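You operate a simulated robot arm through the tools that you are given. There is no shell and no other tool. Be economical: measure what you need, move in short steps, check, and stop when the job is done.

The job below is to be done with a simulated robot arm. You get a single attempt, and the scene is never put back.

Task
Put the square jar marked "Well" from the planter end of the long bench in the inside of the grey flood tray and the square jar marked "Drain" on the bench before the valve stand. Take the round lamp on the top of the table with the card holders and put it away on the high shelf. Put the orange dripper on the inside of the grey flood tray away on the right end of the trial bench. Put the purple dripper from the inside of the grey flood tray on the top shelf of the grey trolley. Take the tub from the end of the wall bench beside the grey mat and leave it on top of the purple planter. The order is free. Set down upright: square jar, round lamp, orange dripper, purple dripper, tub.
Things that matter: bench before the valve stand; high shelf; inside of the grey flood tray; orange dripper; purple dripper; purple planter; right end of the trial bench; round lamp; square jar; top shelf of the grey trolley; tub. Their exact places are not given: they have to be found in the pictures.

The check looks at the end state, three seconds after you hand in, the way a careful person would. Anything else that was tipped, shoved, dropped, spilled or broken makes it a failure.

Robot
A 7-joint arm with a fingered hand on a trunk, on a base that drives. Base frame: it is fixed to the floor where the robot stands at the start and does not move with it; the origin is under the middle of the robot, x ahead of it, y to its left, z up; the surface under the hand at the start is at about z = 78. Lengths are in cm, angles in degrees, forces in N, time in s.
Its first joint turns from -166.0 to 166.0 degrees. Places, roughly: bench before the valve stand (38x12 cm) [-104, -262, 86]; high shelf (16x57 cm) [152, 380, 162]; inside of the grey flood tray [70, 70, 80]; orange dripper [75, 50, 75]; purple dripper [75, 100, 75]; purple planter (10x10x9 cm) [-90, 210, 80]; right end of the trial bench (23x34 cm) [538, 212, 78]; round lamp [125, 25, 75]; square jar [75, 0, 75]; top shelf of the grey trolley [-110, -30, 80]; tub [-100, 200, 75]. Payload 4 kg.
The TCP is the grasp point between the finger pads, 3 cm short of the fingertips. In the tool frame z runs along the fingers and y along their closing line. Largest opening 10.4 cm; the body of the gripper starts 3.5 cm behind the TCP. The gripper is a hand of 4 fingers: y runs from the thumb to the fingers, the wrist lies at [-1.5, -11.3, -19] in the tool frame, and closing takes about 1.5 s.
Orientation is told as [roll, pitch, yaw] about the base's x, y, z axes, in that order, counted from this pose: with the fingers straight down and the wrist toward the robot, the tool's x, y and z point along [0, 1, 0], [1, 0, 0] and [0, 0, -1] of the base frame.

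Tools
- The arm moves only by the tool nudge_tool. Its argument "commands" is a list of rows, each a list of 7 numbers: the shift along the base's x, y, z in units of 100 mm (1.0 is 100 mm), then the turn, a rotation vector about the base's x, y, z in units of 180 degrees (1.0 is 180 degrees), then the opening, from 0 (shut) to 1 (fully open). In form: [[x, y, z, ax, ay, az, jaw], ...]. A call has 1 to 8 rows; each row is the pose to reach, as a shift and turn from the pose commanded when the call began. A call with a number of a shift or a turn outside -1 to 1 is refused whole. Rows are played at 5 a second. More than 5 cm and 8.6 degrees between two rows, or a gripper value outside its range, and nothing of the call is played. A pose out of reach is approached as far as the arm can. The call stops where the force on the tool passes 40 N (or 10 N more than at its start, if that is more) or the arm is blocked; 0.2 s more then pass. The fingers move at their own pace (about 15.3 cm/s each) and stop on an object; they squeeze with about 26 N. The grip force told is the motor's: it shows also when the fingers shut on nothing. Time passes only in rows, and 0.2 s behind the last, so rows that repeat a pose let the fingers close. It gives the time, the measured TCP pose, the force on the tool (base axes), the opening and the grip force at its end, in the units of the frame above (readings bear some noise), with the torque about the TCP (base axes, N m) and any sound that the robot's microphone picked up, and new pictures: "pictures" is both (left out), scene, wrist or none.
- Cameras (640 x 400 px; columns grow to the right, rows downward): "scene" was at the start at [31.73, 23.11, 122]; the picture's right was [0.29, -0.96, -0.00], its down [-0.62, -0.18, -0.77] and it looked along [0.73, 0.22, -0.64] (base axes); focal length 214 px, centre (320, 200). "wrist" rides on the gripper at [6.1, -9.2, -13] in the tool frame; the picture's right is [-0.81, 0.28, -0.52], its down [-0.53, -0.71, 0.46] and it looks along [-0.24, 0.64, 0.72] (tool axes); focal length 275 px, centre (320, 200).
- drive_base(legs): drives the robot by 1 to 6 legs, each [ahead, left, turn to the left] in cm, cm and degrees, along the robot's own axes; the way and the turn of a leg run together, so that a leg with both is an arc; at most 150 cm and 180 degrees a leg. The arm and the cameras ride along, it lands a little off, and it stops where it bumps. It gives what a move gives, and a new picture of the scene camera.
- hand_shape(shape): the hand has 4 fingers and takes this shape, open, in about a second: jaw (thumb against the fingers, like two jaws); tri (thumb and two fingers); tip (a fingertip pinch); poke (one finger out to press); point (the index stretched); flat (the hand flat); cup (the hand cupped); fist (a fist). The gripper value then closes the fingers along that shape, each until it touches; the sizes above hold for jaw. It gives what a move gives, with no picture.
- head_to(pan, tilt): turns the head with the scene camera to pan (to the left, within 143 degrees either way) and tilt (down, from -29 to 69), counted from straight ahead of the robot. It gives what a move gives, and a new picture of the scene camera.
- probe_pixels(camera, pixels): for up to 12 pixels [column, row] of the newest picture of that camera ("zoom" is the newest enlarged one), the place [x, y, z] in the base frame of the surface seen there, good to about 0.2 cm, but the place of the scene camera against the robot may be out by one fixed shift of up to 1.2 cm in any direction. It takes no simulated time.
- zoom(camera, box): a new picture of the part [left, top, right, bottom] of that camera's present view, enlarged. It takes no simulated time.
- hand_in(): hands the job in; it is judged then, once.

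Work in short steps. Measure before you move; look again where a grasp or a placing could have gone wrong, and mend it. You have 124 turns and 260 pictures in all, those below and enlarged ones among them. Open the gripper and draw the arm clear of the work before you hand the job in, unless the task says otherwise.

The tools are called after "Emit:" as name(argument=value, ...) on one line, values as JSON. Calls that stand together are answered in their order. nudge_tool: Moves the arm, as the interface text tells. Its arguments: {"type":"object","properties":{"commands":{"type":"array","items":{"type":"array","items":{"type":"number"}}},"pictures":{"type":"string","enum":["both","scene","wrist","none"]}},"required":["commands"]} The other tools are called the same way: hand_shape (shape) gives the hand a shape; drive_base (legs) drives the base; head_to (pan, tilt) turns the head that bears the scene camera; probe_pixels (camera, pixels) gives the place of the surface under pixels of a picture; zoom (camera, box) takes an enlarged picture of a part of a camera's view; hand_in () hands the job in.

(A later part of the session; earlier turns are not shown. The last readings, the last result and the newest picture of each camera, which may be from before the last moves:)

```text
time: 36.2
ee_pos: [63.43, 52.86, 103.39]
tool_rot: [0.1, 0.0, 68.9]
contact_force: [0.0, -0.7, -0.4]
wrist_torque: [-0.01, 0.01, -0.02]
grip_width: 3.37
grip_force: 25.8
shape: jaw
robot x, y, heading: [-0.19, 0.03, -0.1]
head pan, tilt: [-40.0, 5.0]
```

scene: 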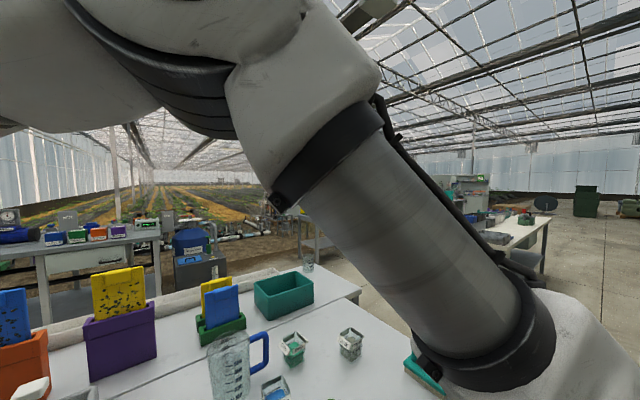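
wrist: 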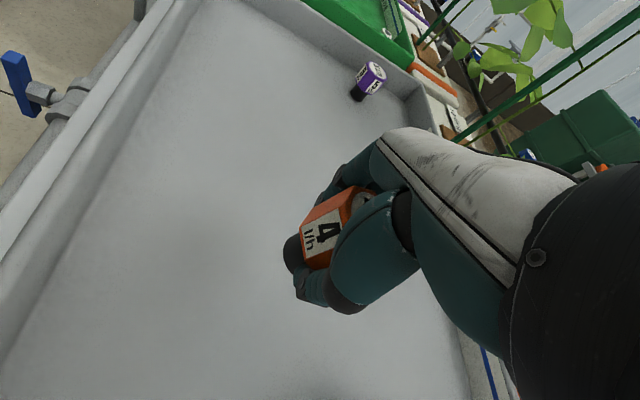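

I look back to get the extents of the basket and the wall bench behind.

Emit:
head_to(pan=-143, tilt=40)

Emit:
probe_pixels(camera="scene", pixels=[[320, 200], [60, 200], [100, 300], [200, 100], [300, 100], [400, 100], [500, 100], [500, 200], [580, 200], [600, 100], [450, 60], [350, 60]])

Emit:
head_to(pan=143, tilt=40)

Emit:
probe_pixels(camera="scene", pixels=[[50, 200], [100, 300], [200, 300], [250, 250], [100, 100], [200, 100], [300, 100], [400, 100], [500, 100], [400, 250], [350, 60], [10, 100]])

```text
time: 38.0
ee_pos: [63.32, 52.97, 103.57]
tool_rot: [0.1, 0.0, 68.9]
contact_force: [0.8, -0.3, -0.4]
wrist_torque: [-0.03, -0.01, 0.01]
grip_width: 3.38
grip_force: 26.1
shape: jaw
robot x, y, heading: [0.21, -0.06, 0.4]
head pan, tilt: [-143.0, 40.0]
```

scene: 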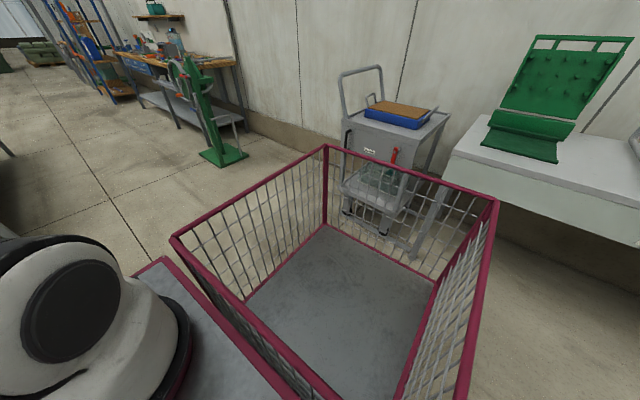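

```text
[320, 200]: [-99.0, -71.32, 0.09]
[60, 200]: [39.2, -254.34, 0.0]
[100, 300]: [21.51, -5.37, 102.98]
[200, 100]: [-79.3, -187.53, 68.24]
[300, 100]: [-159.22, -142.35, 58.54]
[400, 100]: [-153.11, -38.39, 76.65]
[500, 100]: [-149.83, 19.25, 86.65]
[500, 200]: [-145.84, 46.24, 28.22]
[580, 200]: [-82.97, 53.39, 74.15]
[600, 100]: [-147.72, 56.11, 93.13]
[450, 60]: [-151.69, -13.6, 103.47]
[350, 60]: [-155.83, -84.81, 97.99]
```

```text
time: 42.0
ee_pos: [63.55, 52.8, 103.56]
tool_rot: [0.0, -0.1, 68.9]
contact_force: [-0.7, 0.2, 0.3]
wrist_torque: [0.02, -0.03, 0.0]
grip_width: 3.35
grip_force: 25.7
shape: jaw
robot x, y, heading: [0.02, -0.27, 0.0]
head pan, tilt: [143.0, 40.0]
```

scene: 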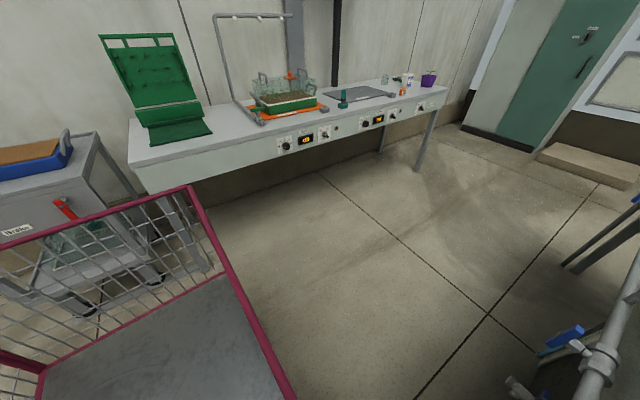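

```text
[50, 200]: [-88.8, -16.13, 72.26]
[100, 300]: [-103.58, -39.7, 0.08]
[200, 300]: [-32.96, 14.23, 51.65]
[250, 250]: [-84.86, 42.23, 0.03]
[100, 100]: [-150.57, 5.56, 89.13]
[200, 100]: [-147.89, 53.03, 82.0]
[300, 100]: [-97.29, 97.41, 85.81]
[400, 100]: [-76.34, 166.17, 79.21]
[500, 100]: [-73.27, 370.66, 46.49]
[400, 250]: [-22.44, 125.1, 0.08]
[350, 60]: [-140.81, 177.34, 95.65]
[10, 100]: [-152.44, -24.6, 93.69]
```

Aisle is clear to the right (floor seen at (39,-254)). The base can move sideways, so I keep heading 0: back 12 cm, then right 115 cm.

Emit:
probe_pixels(camera="scene", pixels=[[190, 188], [228, 275], [280, 380], [35, 365], [428, 80], [409, 78], [403, 92], [345, 100], [385, 82]])

Emit:
drive_base(legs=[[-12, 0, 0], [0, -115, 0]])

Emit:
head_to(pan=0, tilt=15)

```text
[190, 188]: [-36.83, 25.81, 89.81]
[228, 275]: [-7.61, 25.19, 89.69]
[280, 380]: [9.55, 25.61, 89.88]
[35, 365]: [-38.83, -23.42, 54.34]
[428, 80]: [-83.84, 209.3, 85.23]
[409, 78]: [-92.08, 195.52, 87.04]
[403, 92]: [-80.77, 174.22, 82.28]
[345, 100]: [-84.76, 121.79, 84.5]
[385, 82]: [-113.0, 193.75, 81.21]
```

```text
time: 48.6
ee_pos: [51.54, -59.53, 103.49]
tool_rot: [0.0, 0.1, 70.1]
contact_force: [0.4, 0.2, -0.6]
wrist_torque: [0.02, -0.03, 0.02]
grip_width: 3.35
grip_force: 26.5
shape: jaw
robot x, y, heading: [-10.79, -113.96, 1.4]
head pan, tilt: [143.0, 40.0]
```

scene: 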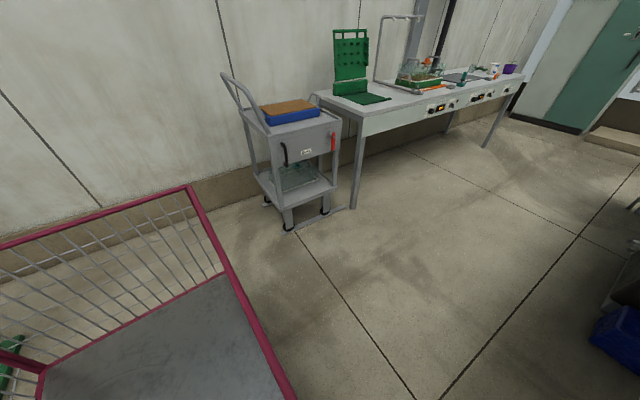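

```text
time: 50.9
ee_pos: [51.51, -59.47, 103.59]
tool_rot: [0.0, 0.0, 70.1]
contact_force: [0.1, 0.4, -0.8]
wrist_torque: [-0.01, -0.01, -0.01]
grip_width: 3.35
grip_force: 25.9
shape: jaw
robot x, y, heading: [-10.25, -113.98, 1.6]
head pan, tilt: [0.0, 15.0]
```

scene: 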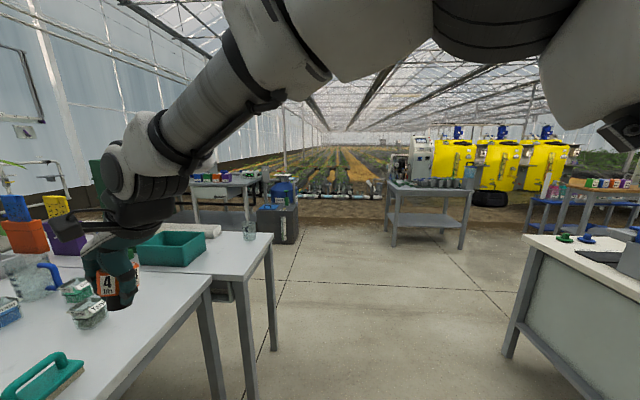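

Forward aisle is visible: sand filter (280,225), instrument stand (430,215), white table right. I probe them and the far trial bench.

Emit:
probe_pixels(camera="scene", pixels=[[290, 243], [298, 225], [392, 245], [465, 248], [395, 190], [360, 260], [505, 355], [525, 230], [350, 197], [272, 335], [218, 395], [255, 235]])

Emit:
zoom(camera="scene", box=[180, 110, 440, 260])

```text
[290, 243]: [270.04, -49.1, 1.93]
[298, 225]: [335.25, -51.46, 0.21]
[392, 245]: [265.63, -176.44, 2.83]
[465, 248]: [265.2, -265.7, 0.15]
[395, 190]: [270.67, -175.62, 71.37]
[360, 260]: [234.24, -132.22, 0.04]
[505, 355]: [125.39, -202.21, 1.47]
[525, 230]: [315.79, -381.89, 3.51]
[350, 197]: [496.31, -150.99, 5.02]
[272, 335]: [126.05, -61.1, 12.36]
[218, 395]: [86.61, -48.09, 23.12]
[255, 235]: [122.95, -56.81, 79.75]
```

```text
2.46 times, centred on (310, 185) of scene
```

zoom: 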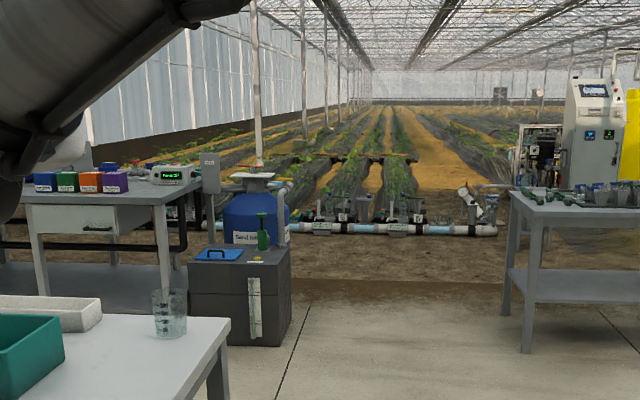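

Aisle between sand filter (y>-49) and stand (y<-176): I centre at y≈-134 and drive ahead 140 cm, then look left over the card-holder table.

Emit:
drive_base(legs=[[0, -20, -1.6], [145, 0, 0]])

Emit:
head_to(pan=95, tilt=20)

Emit:
head_to(pan=35, tilt=10)

```text
time: 59.2
ee_pos: [196.34, -79.49, 103.53]
tool_rot: [0.0, 0.0, 69.7]
contact_force: [-0.3, -0.8, -0.7]
wrist_torque: [0.06, 0.02, -0.02]
grip_width: 3.37
grip_force: 25.8
shape: jaw
robot x, y, heading: [133.56, -132.93, 0.4]
head pan, tilt: [0.0, 15.0]
```

scene: 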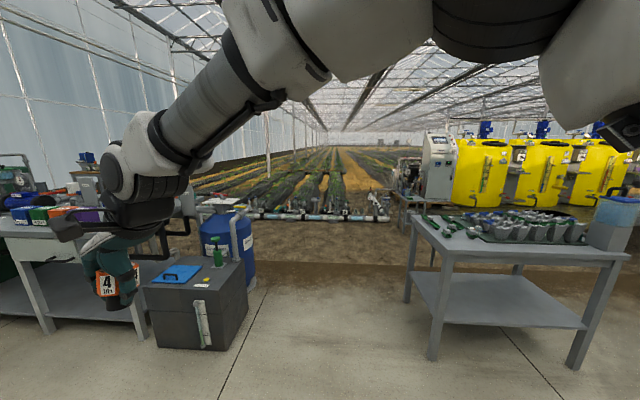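

```text
time: 60.9
ee_pos: [196.34, -79.5, 103.49]
tool_rot: [0.0, -0.1, 69.5]
contact_force: [-0.1, 0.1, -0.4]
wrist_torque: [-0.02, 0.0, -0.01]
grip_width: 3.35
grip_force: 26.6
shape: jaw
robot x, y, heading: [133.55, -133.48, 0.5]
head pan, tilt: [95.0, 20.0]
```

scene: 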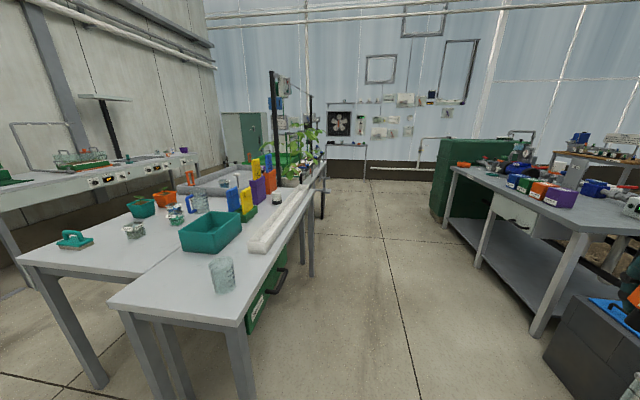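

```text
time: 62.2
ee_pos: [196.3, -79.51, 103.46]
tool_rot: [0.0, 0.1, 69.7]
contact_force: [0.3, 0.4, -0.8]
wrist_torque: [0.03, 0.04, -0.03]
grip_width: 3.34
grip_force: 26.4
shape: jaw
robot x, y, heading: [133.78, -132.83, 0.2]
head pan, tilt: [35.0, 10.0]
```

scene: 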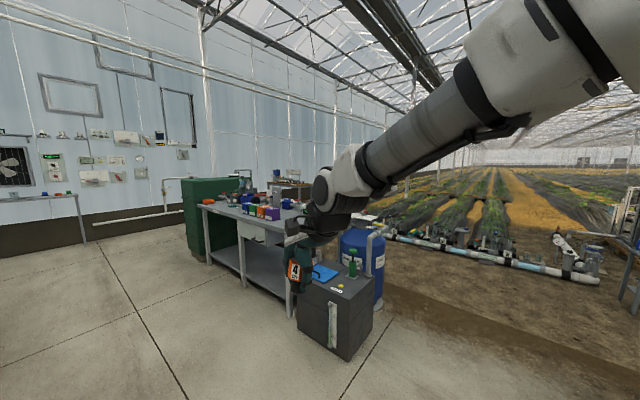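

I enlarge the far bench behind the pump bench to locate the trial bench.

Emit:
zoom(camera="scene", box=[180, 160, 330, 255])

Emit:
drive_base(legs=[[140, 0, 0]])

Emit:
head_to(pan=45, tilt=20)

```text
4.21 times, centred on (255, 208) of scene
```

zoom: 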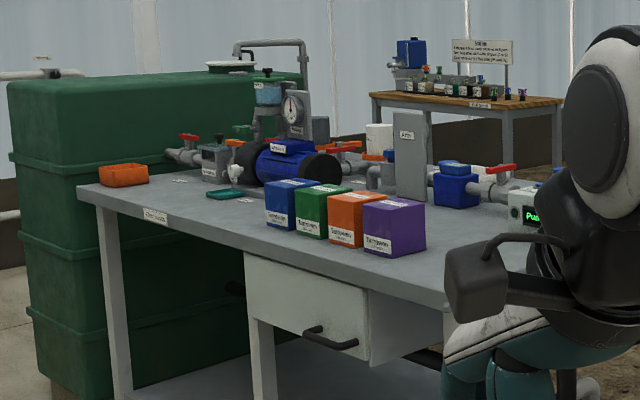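

```text
time: 69.2
ee_pos: [336.34, -79.66, 103.39]
tool_rot: [0.0, 0.0, 68.8]
contact_force: [-0.9, -0.4, -0.1]
wrist_torque: [-0.02, -0.01, -0.01]
grip_width: 3.36
grip_force: 26.4
shape: jaw
robot x, y, heading: [273.14, -132.62, -0.1]
head pan, tilt: [35.0, 10.0]
```

scene: 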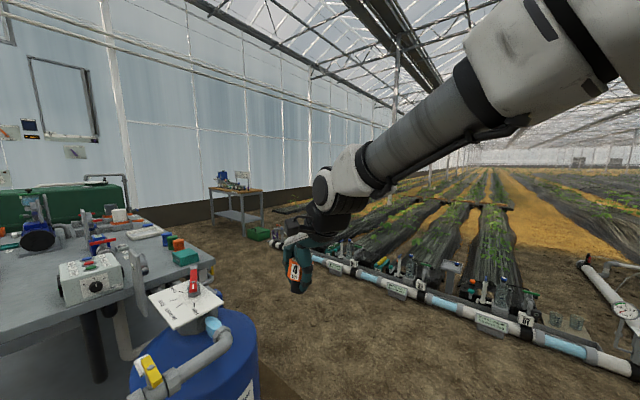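

```text
time: 69.9
ee_pos: [336.32, -79.64, 103.6]
tool_rot: [0.0, 0.0, 68.9]
contact_force: [0.2, 0.0, -0.5]
wrist_torque: [-0.02, 0.02, 0.0]
grip_width: 3.36
grip_force: 25.7
shape: jaw
robot x, y, heading: [272.81, -132.42, -0.2]
head pan, tilt: [45.0, 20.0]
```

scene: 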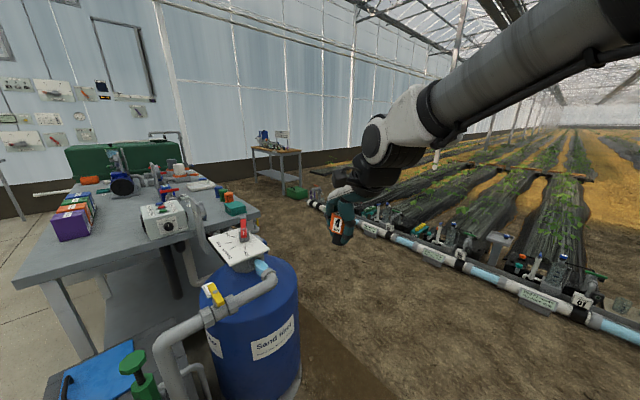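

The trial bench is at (275,155) with a green box on the floor at (297,192). I probe it and the ground between.

Emit:
zoom(camera="scene", box=[235, 115, 345, 205])

Emit:
probe_pixels(camera="scene", pixels=[[300, 152], [275, 155], [255, 147], [297, 195], [288, 195], [308, 200], [330, 215], [260, 205], [238, 205], [380, 230], [255, 178], [283, 190]])

```text
4.44 times, centred on (290, 160) of scene
```

zoom: 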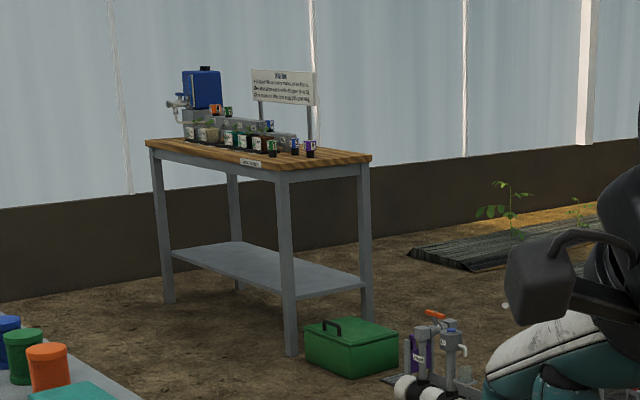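

```text
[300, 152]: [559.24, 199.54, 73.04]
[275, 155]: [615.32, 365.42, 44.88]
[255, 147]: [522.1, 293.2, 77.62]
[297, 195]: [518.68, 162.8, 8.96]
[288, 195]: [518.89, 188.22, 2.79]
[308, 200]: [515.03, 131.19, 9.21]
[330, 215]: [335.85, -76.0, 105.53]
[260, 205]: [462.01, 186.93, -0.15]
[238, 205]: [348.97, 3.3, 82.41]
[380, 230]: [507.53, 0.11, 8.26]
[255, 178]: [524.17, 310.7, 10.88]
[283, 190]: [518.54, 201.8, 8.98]
```

Trial bench front edge x≈520, right end y≈195–230. I drive ahead to x≈425, then left along the dirt strip to y≈200.

Emit:
drive_base(legs=[[150, 0, 0], [0, 150, 0], [0, 150, 0], [0, 35, 0]])

Emit:
head_to(pan=0, tilt=30)

```text
time: 93.2
ee_pos: [474.11, 257.27, 103.53]
tool_rot: [0.0, 0.1, 71.7]
contact_force: [0.6, 0.0, -1.6]
wrist_torque: [-0.03, -0.03, -0.03]
grip_width: 3.34
grip_force: 26.1
shape: jaw
robot x, y, heading: [413.42, 201.32, 2.7]
head pan, tilt: [45.0, 20.0]
```

scene: 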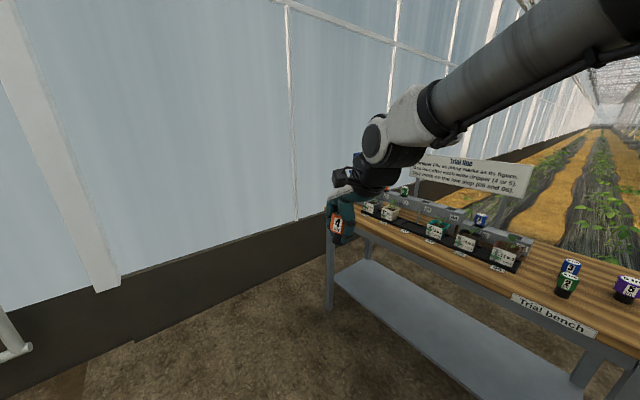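

```text
time: 94.3
ee_pos: [474.34, 257.3, 103.44]
tool_rot: [-0.1, -0.1, 71.7]
contact_force: [0.1, -0.4, -1.2]
wrist_torque: [0.0, 0.02, 0.02]
grip_width: 3.35
grip_force: 26.0
shape: jaw
robot x, y, heading: [413.35, 201.17, 2.6]
head pan, tilt: [0.0, 30.0]
```

scene: 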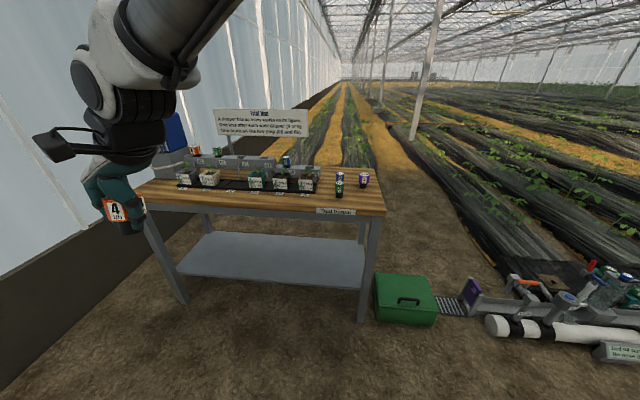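

Emit:
zoom(camera="scene", box=[210, 130, 400, 240])

Emit:
probe_pixels(camera="scene", pixels=[[340, 175], [339, 198], [364, 177], [350, 207], [384, 212], [366, 168], [375, 195], [365, 200], [330, 205], [310, 190], [340, 168], [287, 160]])

```text
3.37 times, centred on (305, 185) of scene
```

zoom: 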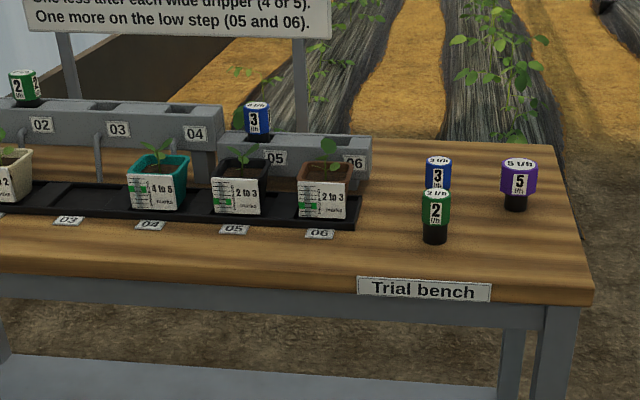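

```text
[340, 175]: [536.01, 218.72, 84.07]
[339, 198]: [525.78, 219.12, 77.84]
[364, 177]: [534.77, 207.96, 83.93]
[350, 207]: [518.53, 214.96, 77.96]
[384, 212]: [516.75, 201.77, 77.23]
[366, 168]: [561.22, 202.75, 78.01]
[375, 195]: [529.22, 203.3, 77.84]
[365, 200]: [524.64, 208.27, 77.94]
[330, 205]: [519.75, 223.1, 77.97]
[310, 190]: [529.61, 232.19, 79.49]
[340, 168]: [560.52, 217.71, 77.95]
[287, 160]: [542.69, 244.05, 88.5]
```

Free spot on the right end in front of the purple dripper: about (528, 206). I bring the arm round to the robot's front: four moves of −10 cm in y (with x +).

Emit:
nudge_tool(commands=[[0.2, -0.45, 0, 0, 0, 0, 0], [0.4, -0.9, 0, 0, 0, 0, 0], [0.4, -1.0, 0, 0, 0, 0, 0]], pictures="none")

Emit:
nudge_tool(commands=[[0.2, -0.45, 0, 0, 0, 0, 0], [0.4, -0.9, 0, 0, 0, 0, 0], [0.4, -1.0, 0, 0, 0, 0, 0]], pictures="none")

Emit:
nudge_tool(commands=[[0.2, -0.45, 0, 0, 0, 0, 0], [0.4, -0.9, 0, 0, 0, 0, 0], [0.4, -1.0, 0, 0, 0, 0, 0]], pictures="none")

Emit:
nudge_tool(commands=[[0.2, -0.45, 0, 0, 0, 0, 0], [0.4, -0.9, 0, 0, 0, 0, 0], [0.4, -1.0, 0, 0, 0, 0, 0]], pictures="none")

Emit:
nudge_tool(commands=[[0, -0.45, 0, 0, 0, 0, 0], [0, -0.9, 0, 0, 0, 0, 0], [0, -1.0, 0, 0, 0, 0, 0], [0, -1.0, 0, 0, 0, 0, 0]], pictures="both")

```text
time: 95.1
ee_pos: [478.12, 247.15, 103.47]
tool_rot: [-0.1, 0.1, 71.7]
contact_force: [0.2, 0.3, -1.0]
wrist_torque: [-0.01, -0.05, 0.03]
grip_width: 3.37
grip_force: 26.0
shape: jaw
robot x, y, heading: [413.51, 201.49, 2.7]
head pan, tilt: [0.0, 30.0]
```

```text
time: 95.9
ee_pos: [482.14, 237.49, 103.52]
tool_rot: [0.0, 0.0, 71.7]
contact_force: [0.5, 0.4, -1.9]
wrist_torque: [0.01, 0.02, 0.01]
grip_width: 3.32
grip_force: 26.0
shape: jaw
robot x, y, heading: [413.19, 201.54, 3.0]
head pan, tilt: [0.0, 30.0]
```

```text
time: 96.7
ee_pos: [486.02, 227.4, 103.58]
tool_rot: [0.0, 0.0, 71.9]
contact_force: [-0.1, 0.9, -0.4]
wrist_torque: [0.0, -0.02, -0.01]
grip_width: 3.35
grip_force: 26.3
shape: jaw
robot x, y, heading: [413.76, 201.45, 2.8]
head pan, tilt: [0.0, 30.0]
```

```text
time: 97.5
ee_pos: [490.05, 217.42, 103.58]
tool_rot: [0.0, -0.1, 71.7]
contact_force: [0.0, -0.5, -0.5]
wrist_torque: [0.03, 0.02, -0.01]
grip_width: 3.35
grip_force: 25.9
shape: jaw
robot x, y, heading: [413.27, 201.26, 2.4]
head pan, tilt: [0.0, 30.0]
```

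```text
time: 98.5
ee_pos: [490.2, 207.29, 103.41]
tool_rot: [-0.1, 0.0, 71.8]
contact_force: [-0.2, -1.2, -0.3]
wrist_torque: [-0.01, 0.02, -0.02]
grip_width: 3.31
grip_force: 26.0
shape: jaw
robot x, y, heading: [413.45, 201.57, 2.8]
head pan, tilt: [0.0, 30.0]
```

scene: 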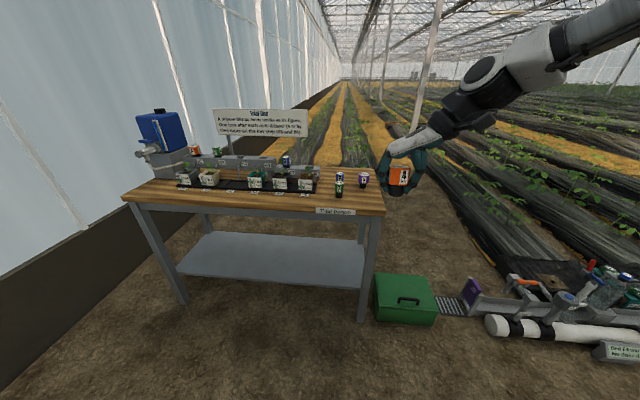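
wrist: 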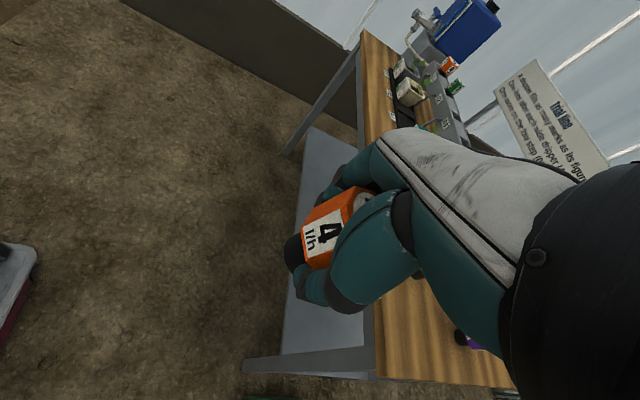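

I check the held dripper's tilt from the scene view, then drive ahead 36 cm straightening the heading.

Emit:
zoom(camera="scene", box=[370, 140, 434, 204])

Emit:
drive_base(legs=[[36, 0, -2.6]])

Emit:
head_to(pan=0, tilt=45)

Emit:
zoom(camera="scene", box=[260, 50, 500, 200])

```text
6.25 times, centred on (402, 172) of scene
```

zoom: 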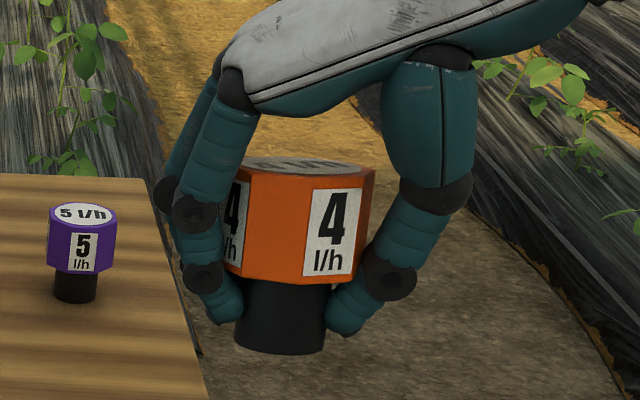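

```text
time: 100.8
ee_pos: [526.18, 205.4, 103.4]
tool_rot: [0.0, 0.0, 69.3]
contact_force: [-0.4, -0.4, -0.5]
wrist_torque: [0.0, 0.01, -0.02]
grip_width: 3.32
grip_force: 25.9
shape: jaw
robot x, y, heading: [449.55, 202.41, 0.5]
head pan, tilt: [0.0, 30.0]
```

scene: 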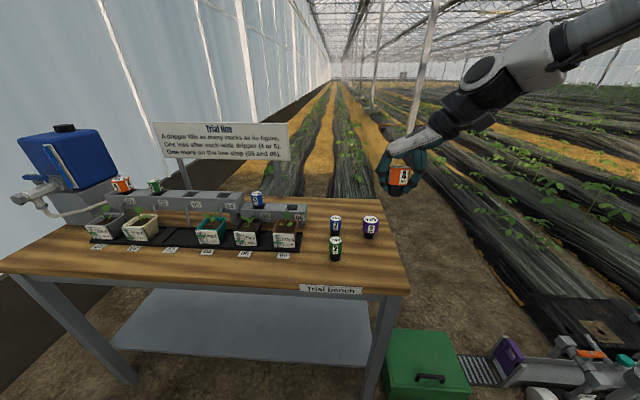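

```text
time: 101.6
ee_pos: [526.18, 205.29, 103.39]
tool_rot: [0.0, 0.0, 69.4]
contact_force: [-0.4, 0.5, 0.0]
wrist_torque: [-0.02, -0.02, -0.03]
grip_width: 3.33
grip_force: 26.2
shape: jaw
robot x, y, heading: [449.2, 202.39, 0.5]
head pan, tilt: [0.0, 45.0]
```

scene: 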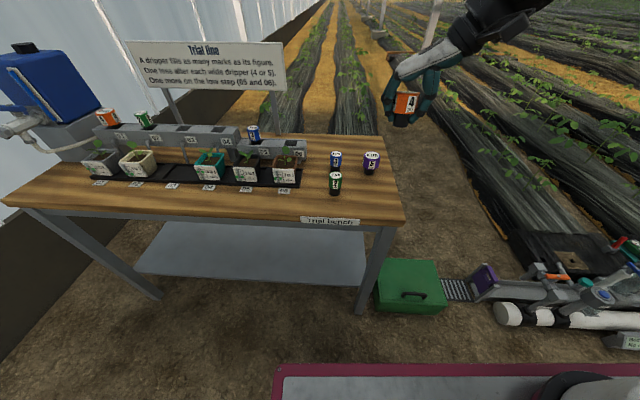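

```text
2.67 times, centred on (380, 125) of scene
```

zoom: 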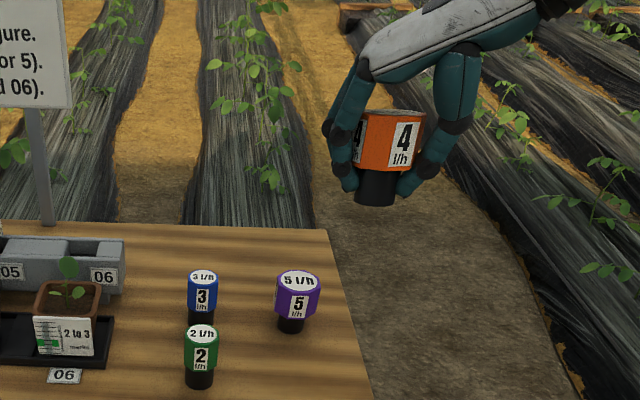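

The dripper leans its top away (+x) by about 13°. I rotate the tool −13° about the closing line and move over the spot, then check.

Emit:
nudge_tool(commands=[[0.1, 0, -0.1, -0.013, -0.034, 0, 0], [0.2, 0.05, -0.3, -0.026, -0.067, 0, 0], [0.2, 0.05, -0.3, -0.026, -0.067, 0, 0]], pictures="both")

Emit:
zoom(camera="scene", box=[350, 50, 470, 170])

```text
time: 102.4
ee_pos: [528.27, 205.8, 100.53]
tool_rot: [-13.0, 0.1, 69.5]
contact_force: [0.0, 0.7, -0.9]
wrist_torque: [-0.02, -0.02, 0.02]
grip_width: 3.34
grip_force: 26.4
shape: jaw
robot x, y, heading: [449.39, 202.59, 0.6]
head pan, tilt: [0.0, 45.0]
```

scene: 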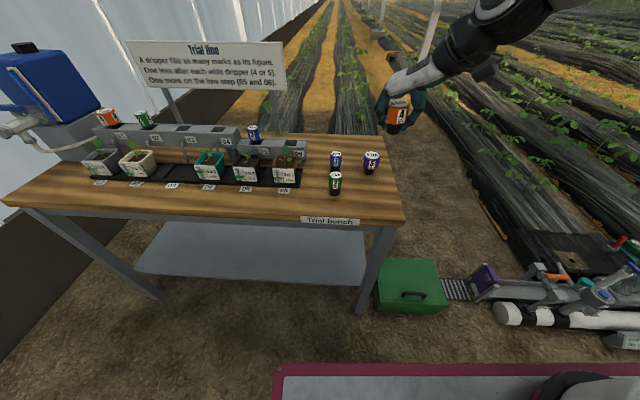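
wrist: 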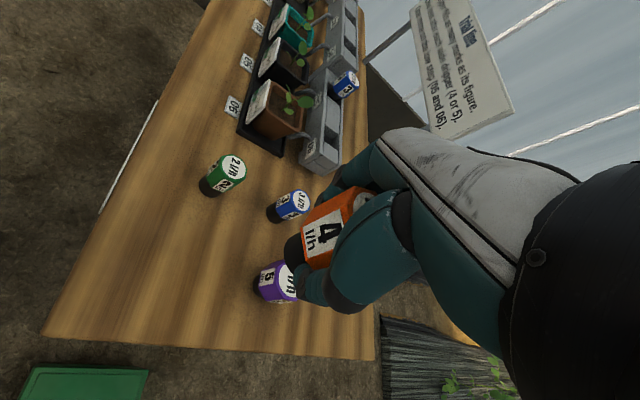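

```text
3.33 times, centred on (410, 110) of scene
```

zoom: 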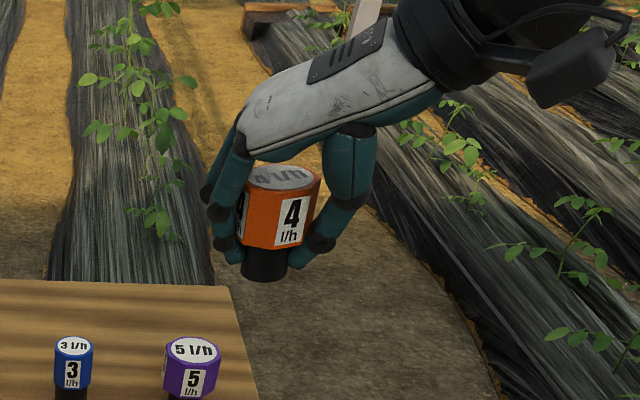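

Top now visible like the others'. I probe the label's vertical edges.

Emit:
probe_pixels(camera="zoom", pixels=[[283, 200], [278, 243], [309, 200], [303, 241], [255, 195], [253, 242], [250, 275], [280, 275]])

Emit:
probe_pixels(camera="wrist", pixels=[[305, 230], [309, 266], [337, 212], [340, 245], [262, 285], [285, 205], [220, 175], [285, 275]])

```text
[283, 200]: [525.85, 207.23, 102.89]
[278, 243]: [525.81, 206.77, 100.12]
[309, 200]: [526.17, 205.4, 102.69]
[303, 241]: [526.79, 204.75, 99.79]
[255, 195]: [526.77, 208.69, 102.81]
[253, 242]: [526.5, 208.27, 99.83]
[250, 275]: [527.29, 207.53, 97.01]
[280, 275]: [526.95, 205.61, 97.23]
```

```text
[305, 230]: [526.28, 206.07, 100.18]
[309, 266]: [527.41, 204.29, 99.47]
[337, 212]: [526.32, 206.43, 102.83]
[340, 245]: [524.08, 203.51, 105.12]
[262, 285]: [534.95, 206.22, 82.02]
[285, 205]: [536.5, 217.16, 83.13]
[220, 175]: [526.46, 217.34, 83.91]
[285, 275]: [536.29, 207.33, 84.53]
```

Residual lean ~6–9° toward +y. I rotate +5.5° about x, then move to descend over (528.5, 206): bottom of dripper is about 4.5 cm under TCP.

Emit:
nudge_tool(commands=[[0, 0, -0.2, 0.03, 0, 0, 0], [0, 0.02, -0.6, 0.03, 0, 0, 0], [0, 0.02, -1.0, 0.03, 0, 0, 0], [0, 0.02, -1.0, 0.03, 0, 0, 0]], pictures="both")

Emit:
zoom(camera="scene", box=[310, 80, 450, 220])

```text
time: 103.4
ee_pos: [528.23, 205.95, 90.44]
tool_rot: [-11.0, -4.9, 69.3]
contact_force: [-0.1, 0.1, 0.3]
wrist_torque: [-0.02, 0.02, 0.03]
grip_width: 3.34
grip_force: 26.6
shape: jaw
robot x, y, heading: [449.02, 202.51, 0.5]
head pan, tilt: [0.0, 45.0]
```

scene: 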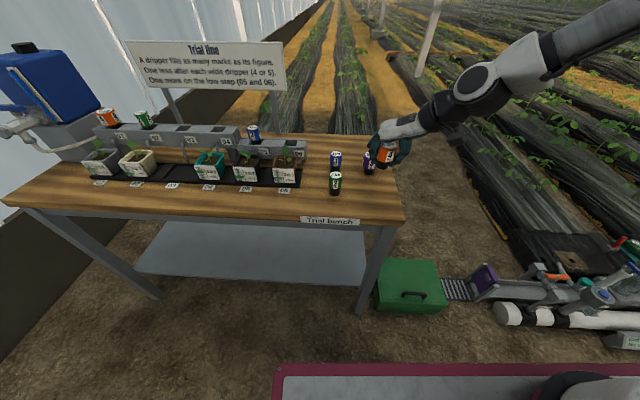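
wrist: 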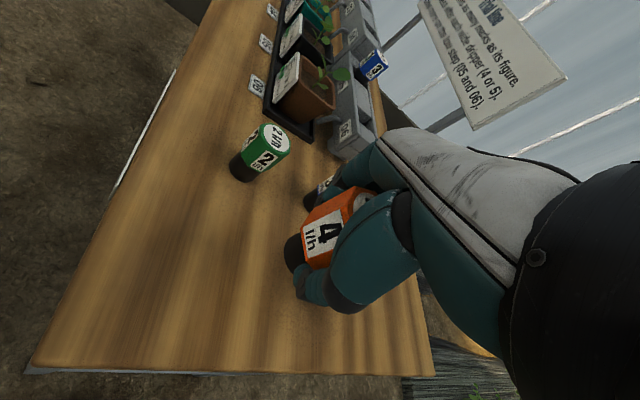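

```text
2.86 times, centred on (380, 150) of scene
```

zoom: 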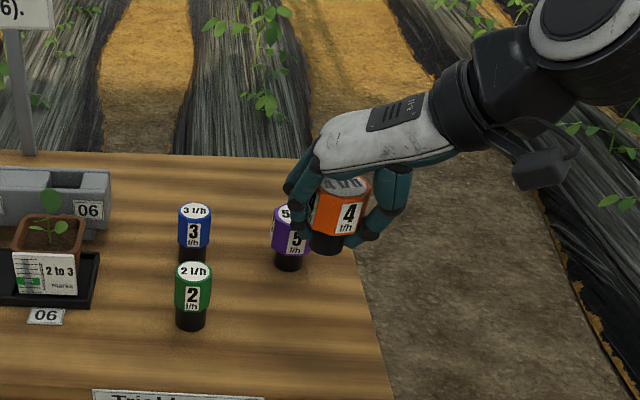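

Purple dripper is near the fingers; I shift x −1.5 while lowering to z≈83, then creep to contact.

Emit:
nudge_tool(commands=[[-0.15, 0, 0, 0, 0, 0, 0], [-0.15, 0, -0.35, 0, 0, 0, 0], [-0.15, 0, -0.65, 0, 0, 0, 0], [-0.15, 0, -0.72, 0, 0, 0, 0], [-0.15, 0, -0.72, 0, 0, 0, 0]], pictures="both")

Emit:
zoom(camera="scene", box=[310, 80, 450, 220])

```text
time: 104.6
ee_pos: [526.68, 205.98, 83.21]
tool_rot: [-10.9, -4.9, 69.2]
contact_force: [-0.2, 0.7, -0.3]
wrist_torque: [-0.01, 0.0, 0.01]
grip_width: 3.31
grip_force: 25.9
shape: jaw
robot x, y, heading: [449.18, 202.62, 0.5]
head pan, tilt: [0.0, 45.0]
```

scene: 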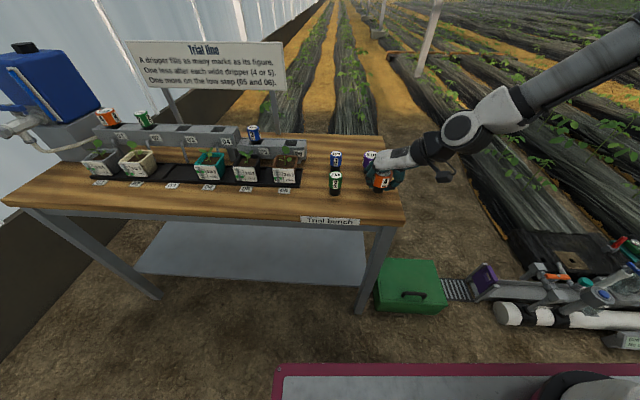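
wrist: 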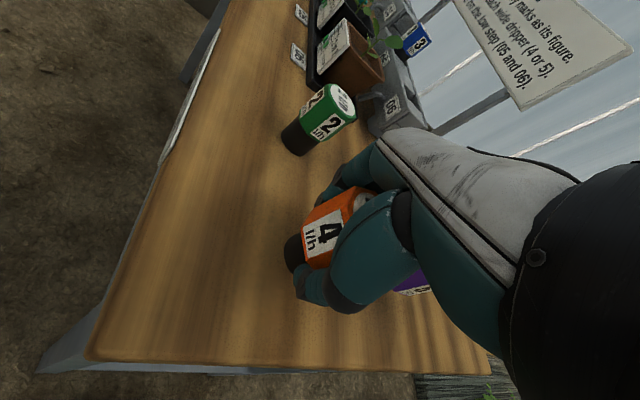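

```text
2.86 times, centred on (380, 150) of scene
```

zoom: 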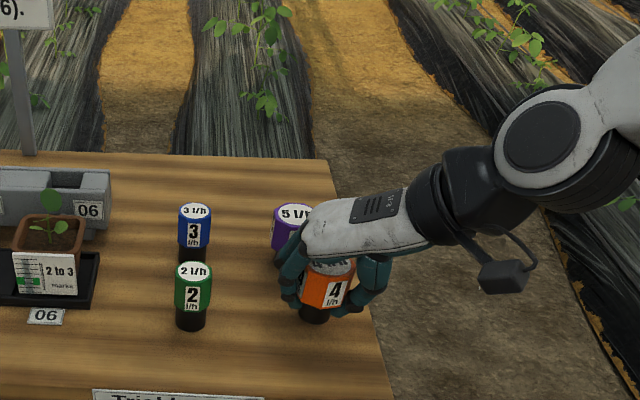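

No contact yet; I creep down another 0.9 cm.

Emit:
nudge_tool(commands=[[0, 0, -0.03, 0, 0, 0, 0], [0, 0, -0.05, 0, 0, 0, 0], [0, 0, -0.07, 0, 0, 0, 0], [0, 0, -0.07, 0, 0, 0, 0]], pictures="wrist")

```text
time: 105.6
ee_pos: [526.52, 206.14, 82.5]
tool_rot: [-11.0, -4.9, 69.3]
contact_force: [-0.9, -0.5, -0.3]
wrist_torque: [-0.02, -0.04, 0.0]
grip_width: 3.31
grip_force: 25.9
shape: jaw
robot x, y, heading: [449.09, 202.47, 0.4]
head pan, tilt: [0.0, 45.0]
```

wrist: 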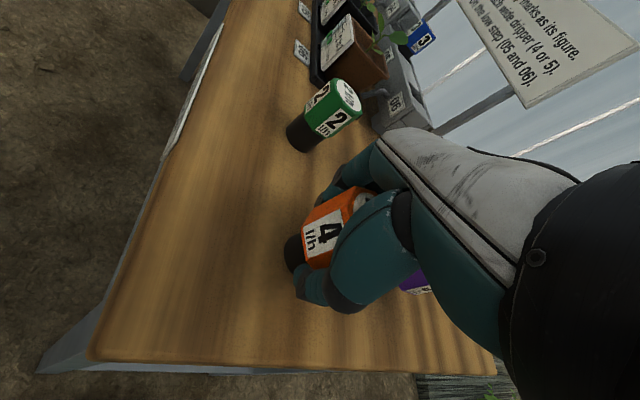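

Emit:
nudge_tool(commands=[[0, 0, -0.02, 0, 0, 0, 0], [0, 0, -0.04, 0, 0, 0, 0], [0, 0, -0.04, 0, 0, 0, 0]], pictures="none")

Emit:
zoom(camera="scene", box=[350, 130, 430, 210])

```text
time: 106.4
ee_pos: [526.55, 206.08, 82.05]
tool_rot: [-11.0, -4.9, 69.3]
contact_force: [-0.1, 0.4, -0.6]
wrist_torque: [-0.03, 0.02, -0.01]
grip_width: 3.33
grip_force: 26.4
shape: jaw
robot x, y, heading: [449.49, 202.32, 0.4]
head pan, tilt: [0.0, 45.0]
```

```text
5.00 times, centred on (390, 170) of scene
```

zoom: 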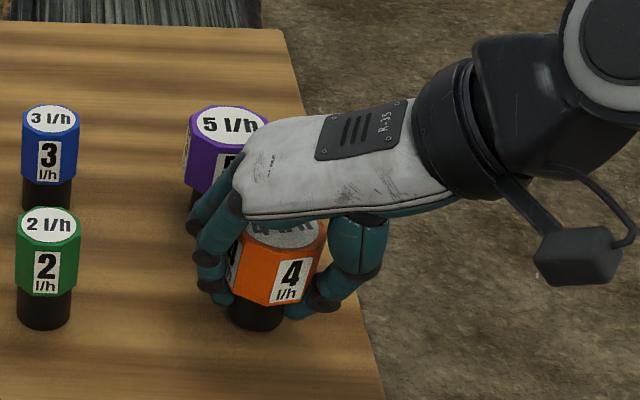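

Nearly vertical now. I continue lowering in small steps to contact.

Emit:
nudge_tool(commands=[[0, 0, -0.02, 0, 0, 0, 0], [0, 0, -0.04, 0, 0, 0, 0], [0, 0, -0.04, 0, 0, 0, 0]], pictures="none")

```text
time: 107.2
ee_pos: [526.78, 205.93, 81.7]
tool_rot: [-11.0, -4.9, 69.4]
contact_force: [-0.4, 0.2, -1.1]
wrist_torque: [0.0, -0.02, 0.03]
grip_width: 3.32
grip_force: 26.1
shape: jaw
robot x, y, heading: [449.16, 202.32, 0.4]
head pan, tilt: [0.0, 45.0]
```

Emit:
zoom(camera="scene", box=[365, 155, 415, 205])

Emit:
probe_pixels(camera="zoom", pixels=[[220, 290], [220, 310], [220, 320], [220, 330], [220, 340], [220, 350], [220, 360]])

```text
8.00 times, centred on (390, 180) of scene
```

zoom: 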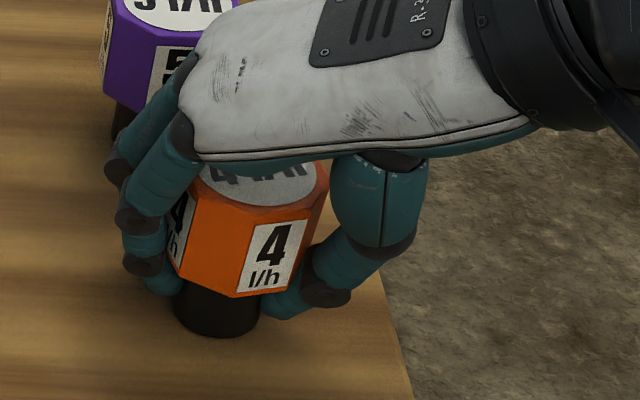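

```text
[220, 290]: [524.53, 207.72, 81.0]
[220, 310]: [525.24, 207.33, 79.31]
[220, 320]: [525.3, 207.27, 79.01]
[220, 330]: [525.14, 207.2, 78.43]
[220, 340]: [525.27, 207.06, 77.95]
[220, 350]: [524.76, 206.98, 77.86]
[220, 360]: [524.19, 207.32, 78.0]
```

The base is within ~0.2 cm of the wood. I lower 0.25 more, open partly, then rise.

Emit:
nudge_tool(commands=[[0, 0, -0.025, 0, 0, 0, 0], [0, 0, -0.025, 0, 0, 0, 0]], pictures="none")

Emit:
nudge_tool(commands=[[0, 0, 0, 0, 0, 0, 0.4], [0, 0, 0, 0, 0, 0, 0.5], [0, 0, 0, 0, 0, 0, 0.58], [0, 0, 0, 0, 0, 0, 0.58], [0, 0, 0, 0, 0, 0, 0.58]], pictures="both")

Emit:
zoom(camera="scene", box=[350, 130, 430, 210])

```text
time: 107.8
ee_pos: [526.69, 206.04, 81.45]
tool_rot: [-11.1, -5.1, 69.4]
contact_force: [-0.8, 0.3, 10.2]
wrist_torque: [-0.1, -0.03, -0.04]
grip_width: 3.31
grip_force: 26.1
shape: jaw
robot x, y, heading: [449.18, 202.22, 0.7]
head pan, tilt: [0.0, 45.0]
```

```text
time: 109.0
ee_pos: [526.77, 206.06, 81.44]
tool_rot: [-11.1, -4.9, 69.2]
contact_force: [0.0, 1.3, 0.2]
wrist_torque: [0.0, 0.01, 0.01]
grip_width: 5.98
grip_force: 0.1
shape: jaw
robot x, y, heading: [448.96, 202.39, 0.7]
head pan, tilt: [0.0, 45.0]
```

scene: 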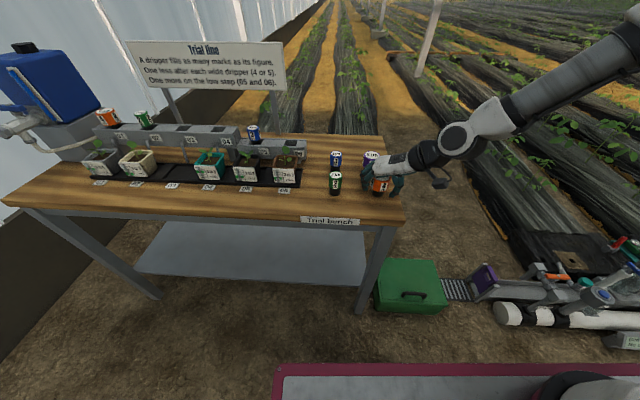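
wrist: 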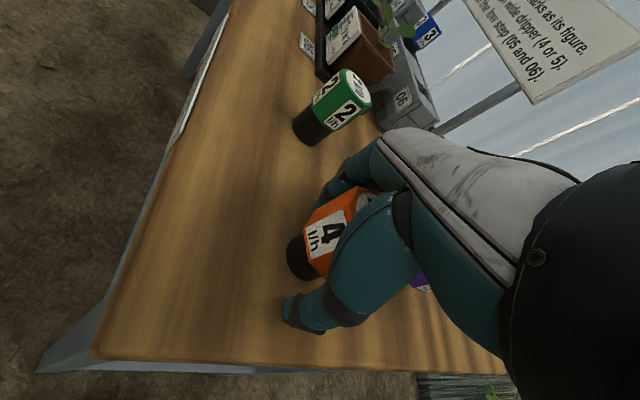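

```text
5.00 times, centred on (390, 170) of scene
```

zoom: 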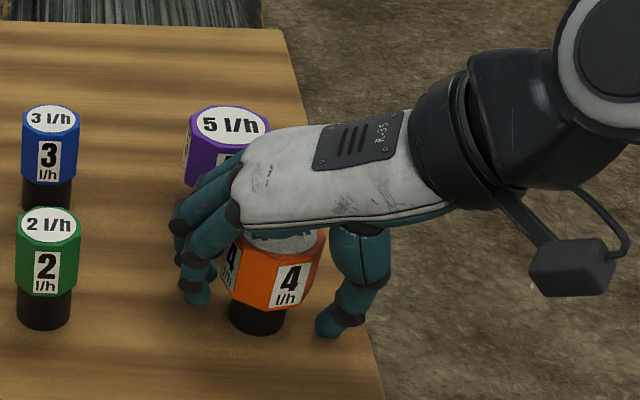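

Released and standing. I rise straight up, then undo the tilt.

Emit:
nudge_tool(commands=[[0, 0, 0.3, 0, 0, 0, 0.58], [0, 0, 0.7, 0, 0, 0, 0.58], [0, 0, 1.0, 0, 0, 0, 0.7], [0, 0, 1.0, 0, 0, 0, 1]], pictures="none")

Emit:
nudge_tool(commands=[[0, 0, 0.4, 0, 0.03, 0, 1], [-0.3, 0, 0.8, 0, 0.067, 0, 1], [-0.3, 0, 1.0, 0, 0.067, 0, 1]], pictures="scene")

Emit:
zoom(camera="scene", box=[310, 110, 430, 220])

```text
time: 110.0
ee_pos: [526.61, 206.14, 91.49]
tool_rot: [-11.0, -5.0, 69.3]
contact_force: [0.4, -0.2, -0.1]
wrist_torque: [0.0, 0.03, -0.01]
grip_width: 10.37
grip_force: 0.2
shape: jaw
robot x, y, heading: [449.08, 202.45, 0.4]
head pan, tilt: [0.0, 45.0]
```

```text
time: 110.8
ee_pos: [523.6, 206.0, 101.53]
tool_rot: [0.3, -0.6, 68.8]
contact_force: [-0.3, 0.9, 0.5]
wrist_torque: [0.02, 0.02, -0.02]
grip_width: 10.38
grip_force: 0.2
shape: jaw
robot x, y, heading: [449.13, 202.23, 0.7]
head pan, tilt: [0.0, 45.0]
```

scene: 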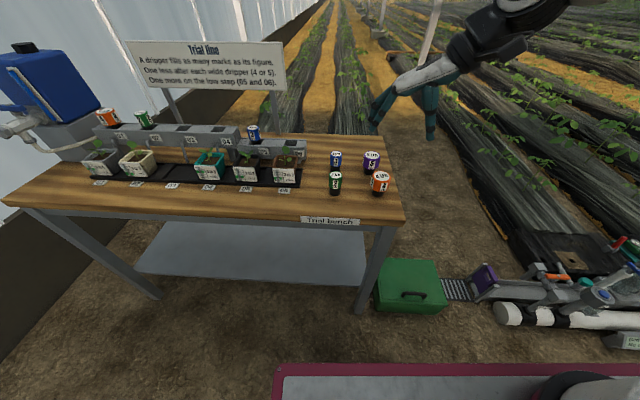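

```text
3.64 times, centred on (370, 165) of scene
```

zoom: 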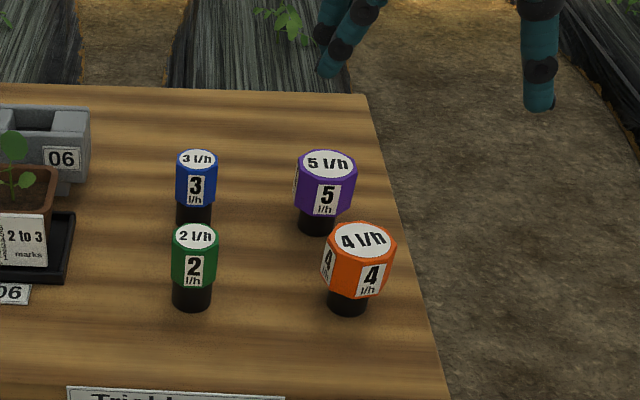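

Orange dripper stands upright on the right end. I retrace: back, then right to y≈-132.

Emit:
drive_base(legs=[[-28, 0, -0.5], [0, -150, 0], [0, -150, 0], [0, -34, 0]])

```text
time: 128.3
ee_pos: [492.96, -122.12, 101.53]
tool_rot: [0.2, -0.6, 67.7]
contact_force: [0.2, -0.2, 0.0]
wrist_torque: [0.01, 0.02, -0.03]
grip_width: 10.36
grip_force: 0.0
shape: jaw
robot x, y, heading: [418.49, -123.98, -0.6]
head pan, tilt: [0.0, 45.0]
```

scene: 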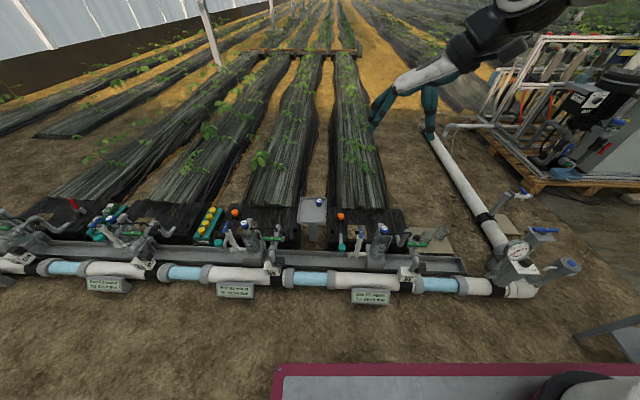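

I back up through the aisle to x≈196 and turn left 90° to face along the corridor.

Emit:
drive_base(legs=[[-150, 0, 0.6], [-72, 0, 0], [0, 0, 90]])

Emit:
head_to(pan=25, tilt=20)

```text
time: 143.2
ee_pos: [193.15, -47.23, 101.53]
tool_rot: [0.3, -0.7, 157.7]
contact_force: [0.0, -0.3, 0.1]
wrist_torque: [0.03, 0.0, -0.03]
grip_width: 10.39
grip_force: 0.1
shape: jaw
robot x, y, heading: [195.51, -121.71, 89.4]
head pan, tilt: [0.0, 45.0]
```

scene: 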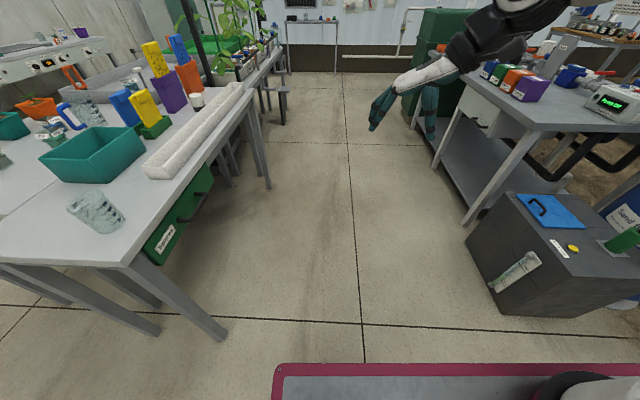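

```text
time: 144.1
ee_pos: [193.1, -47.24, 101.55]
tool_rot: [0.2, -0.6, 157.7]
contact_force: [0.0, 0.4, -0.1]
wrist_torque: [-0.03, 0.0, 0.01]
grip_width: 10.4
grip_force: 0.1
shape: jaw
robot x, y, heading: [195.58, -121.68, 89.3]
head pan, tilt: [25.0, 20.0]
```

scene: 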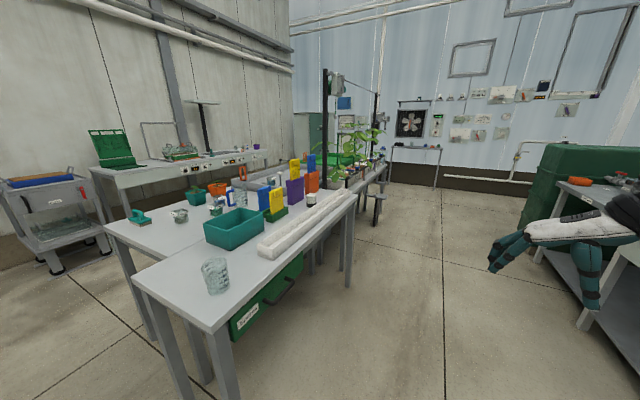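

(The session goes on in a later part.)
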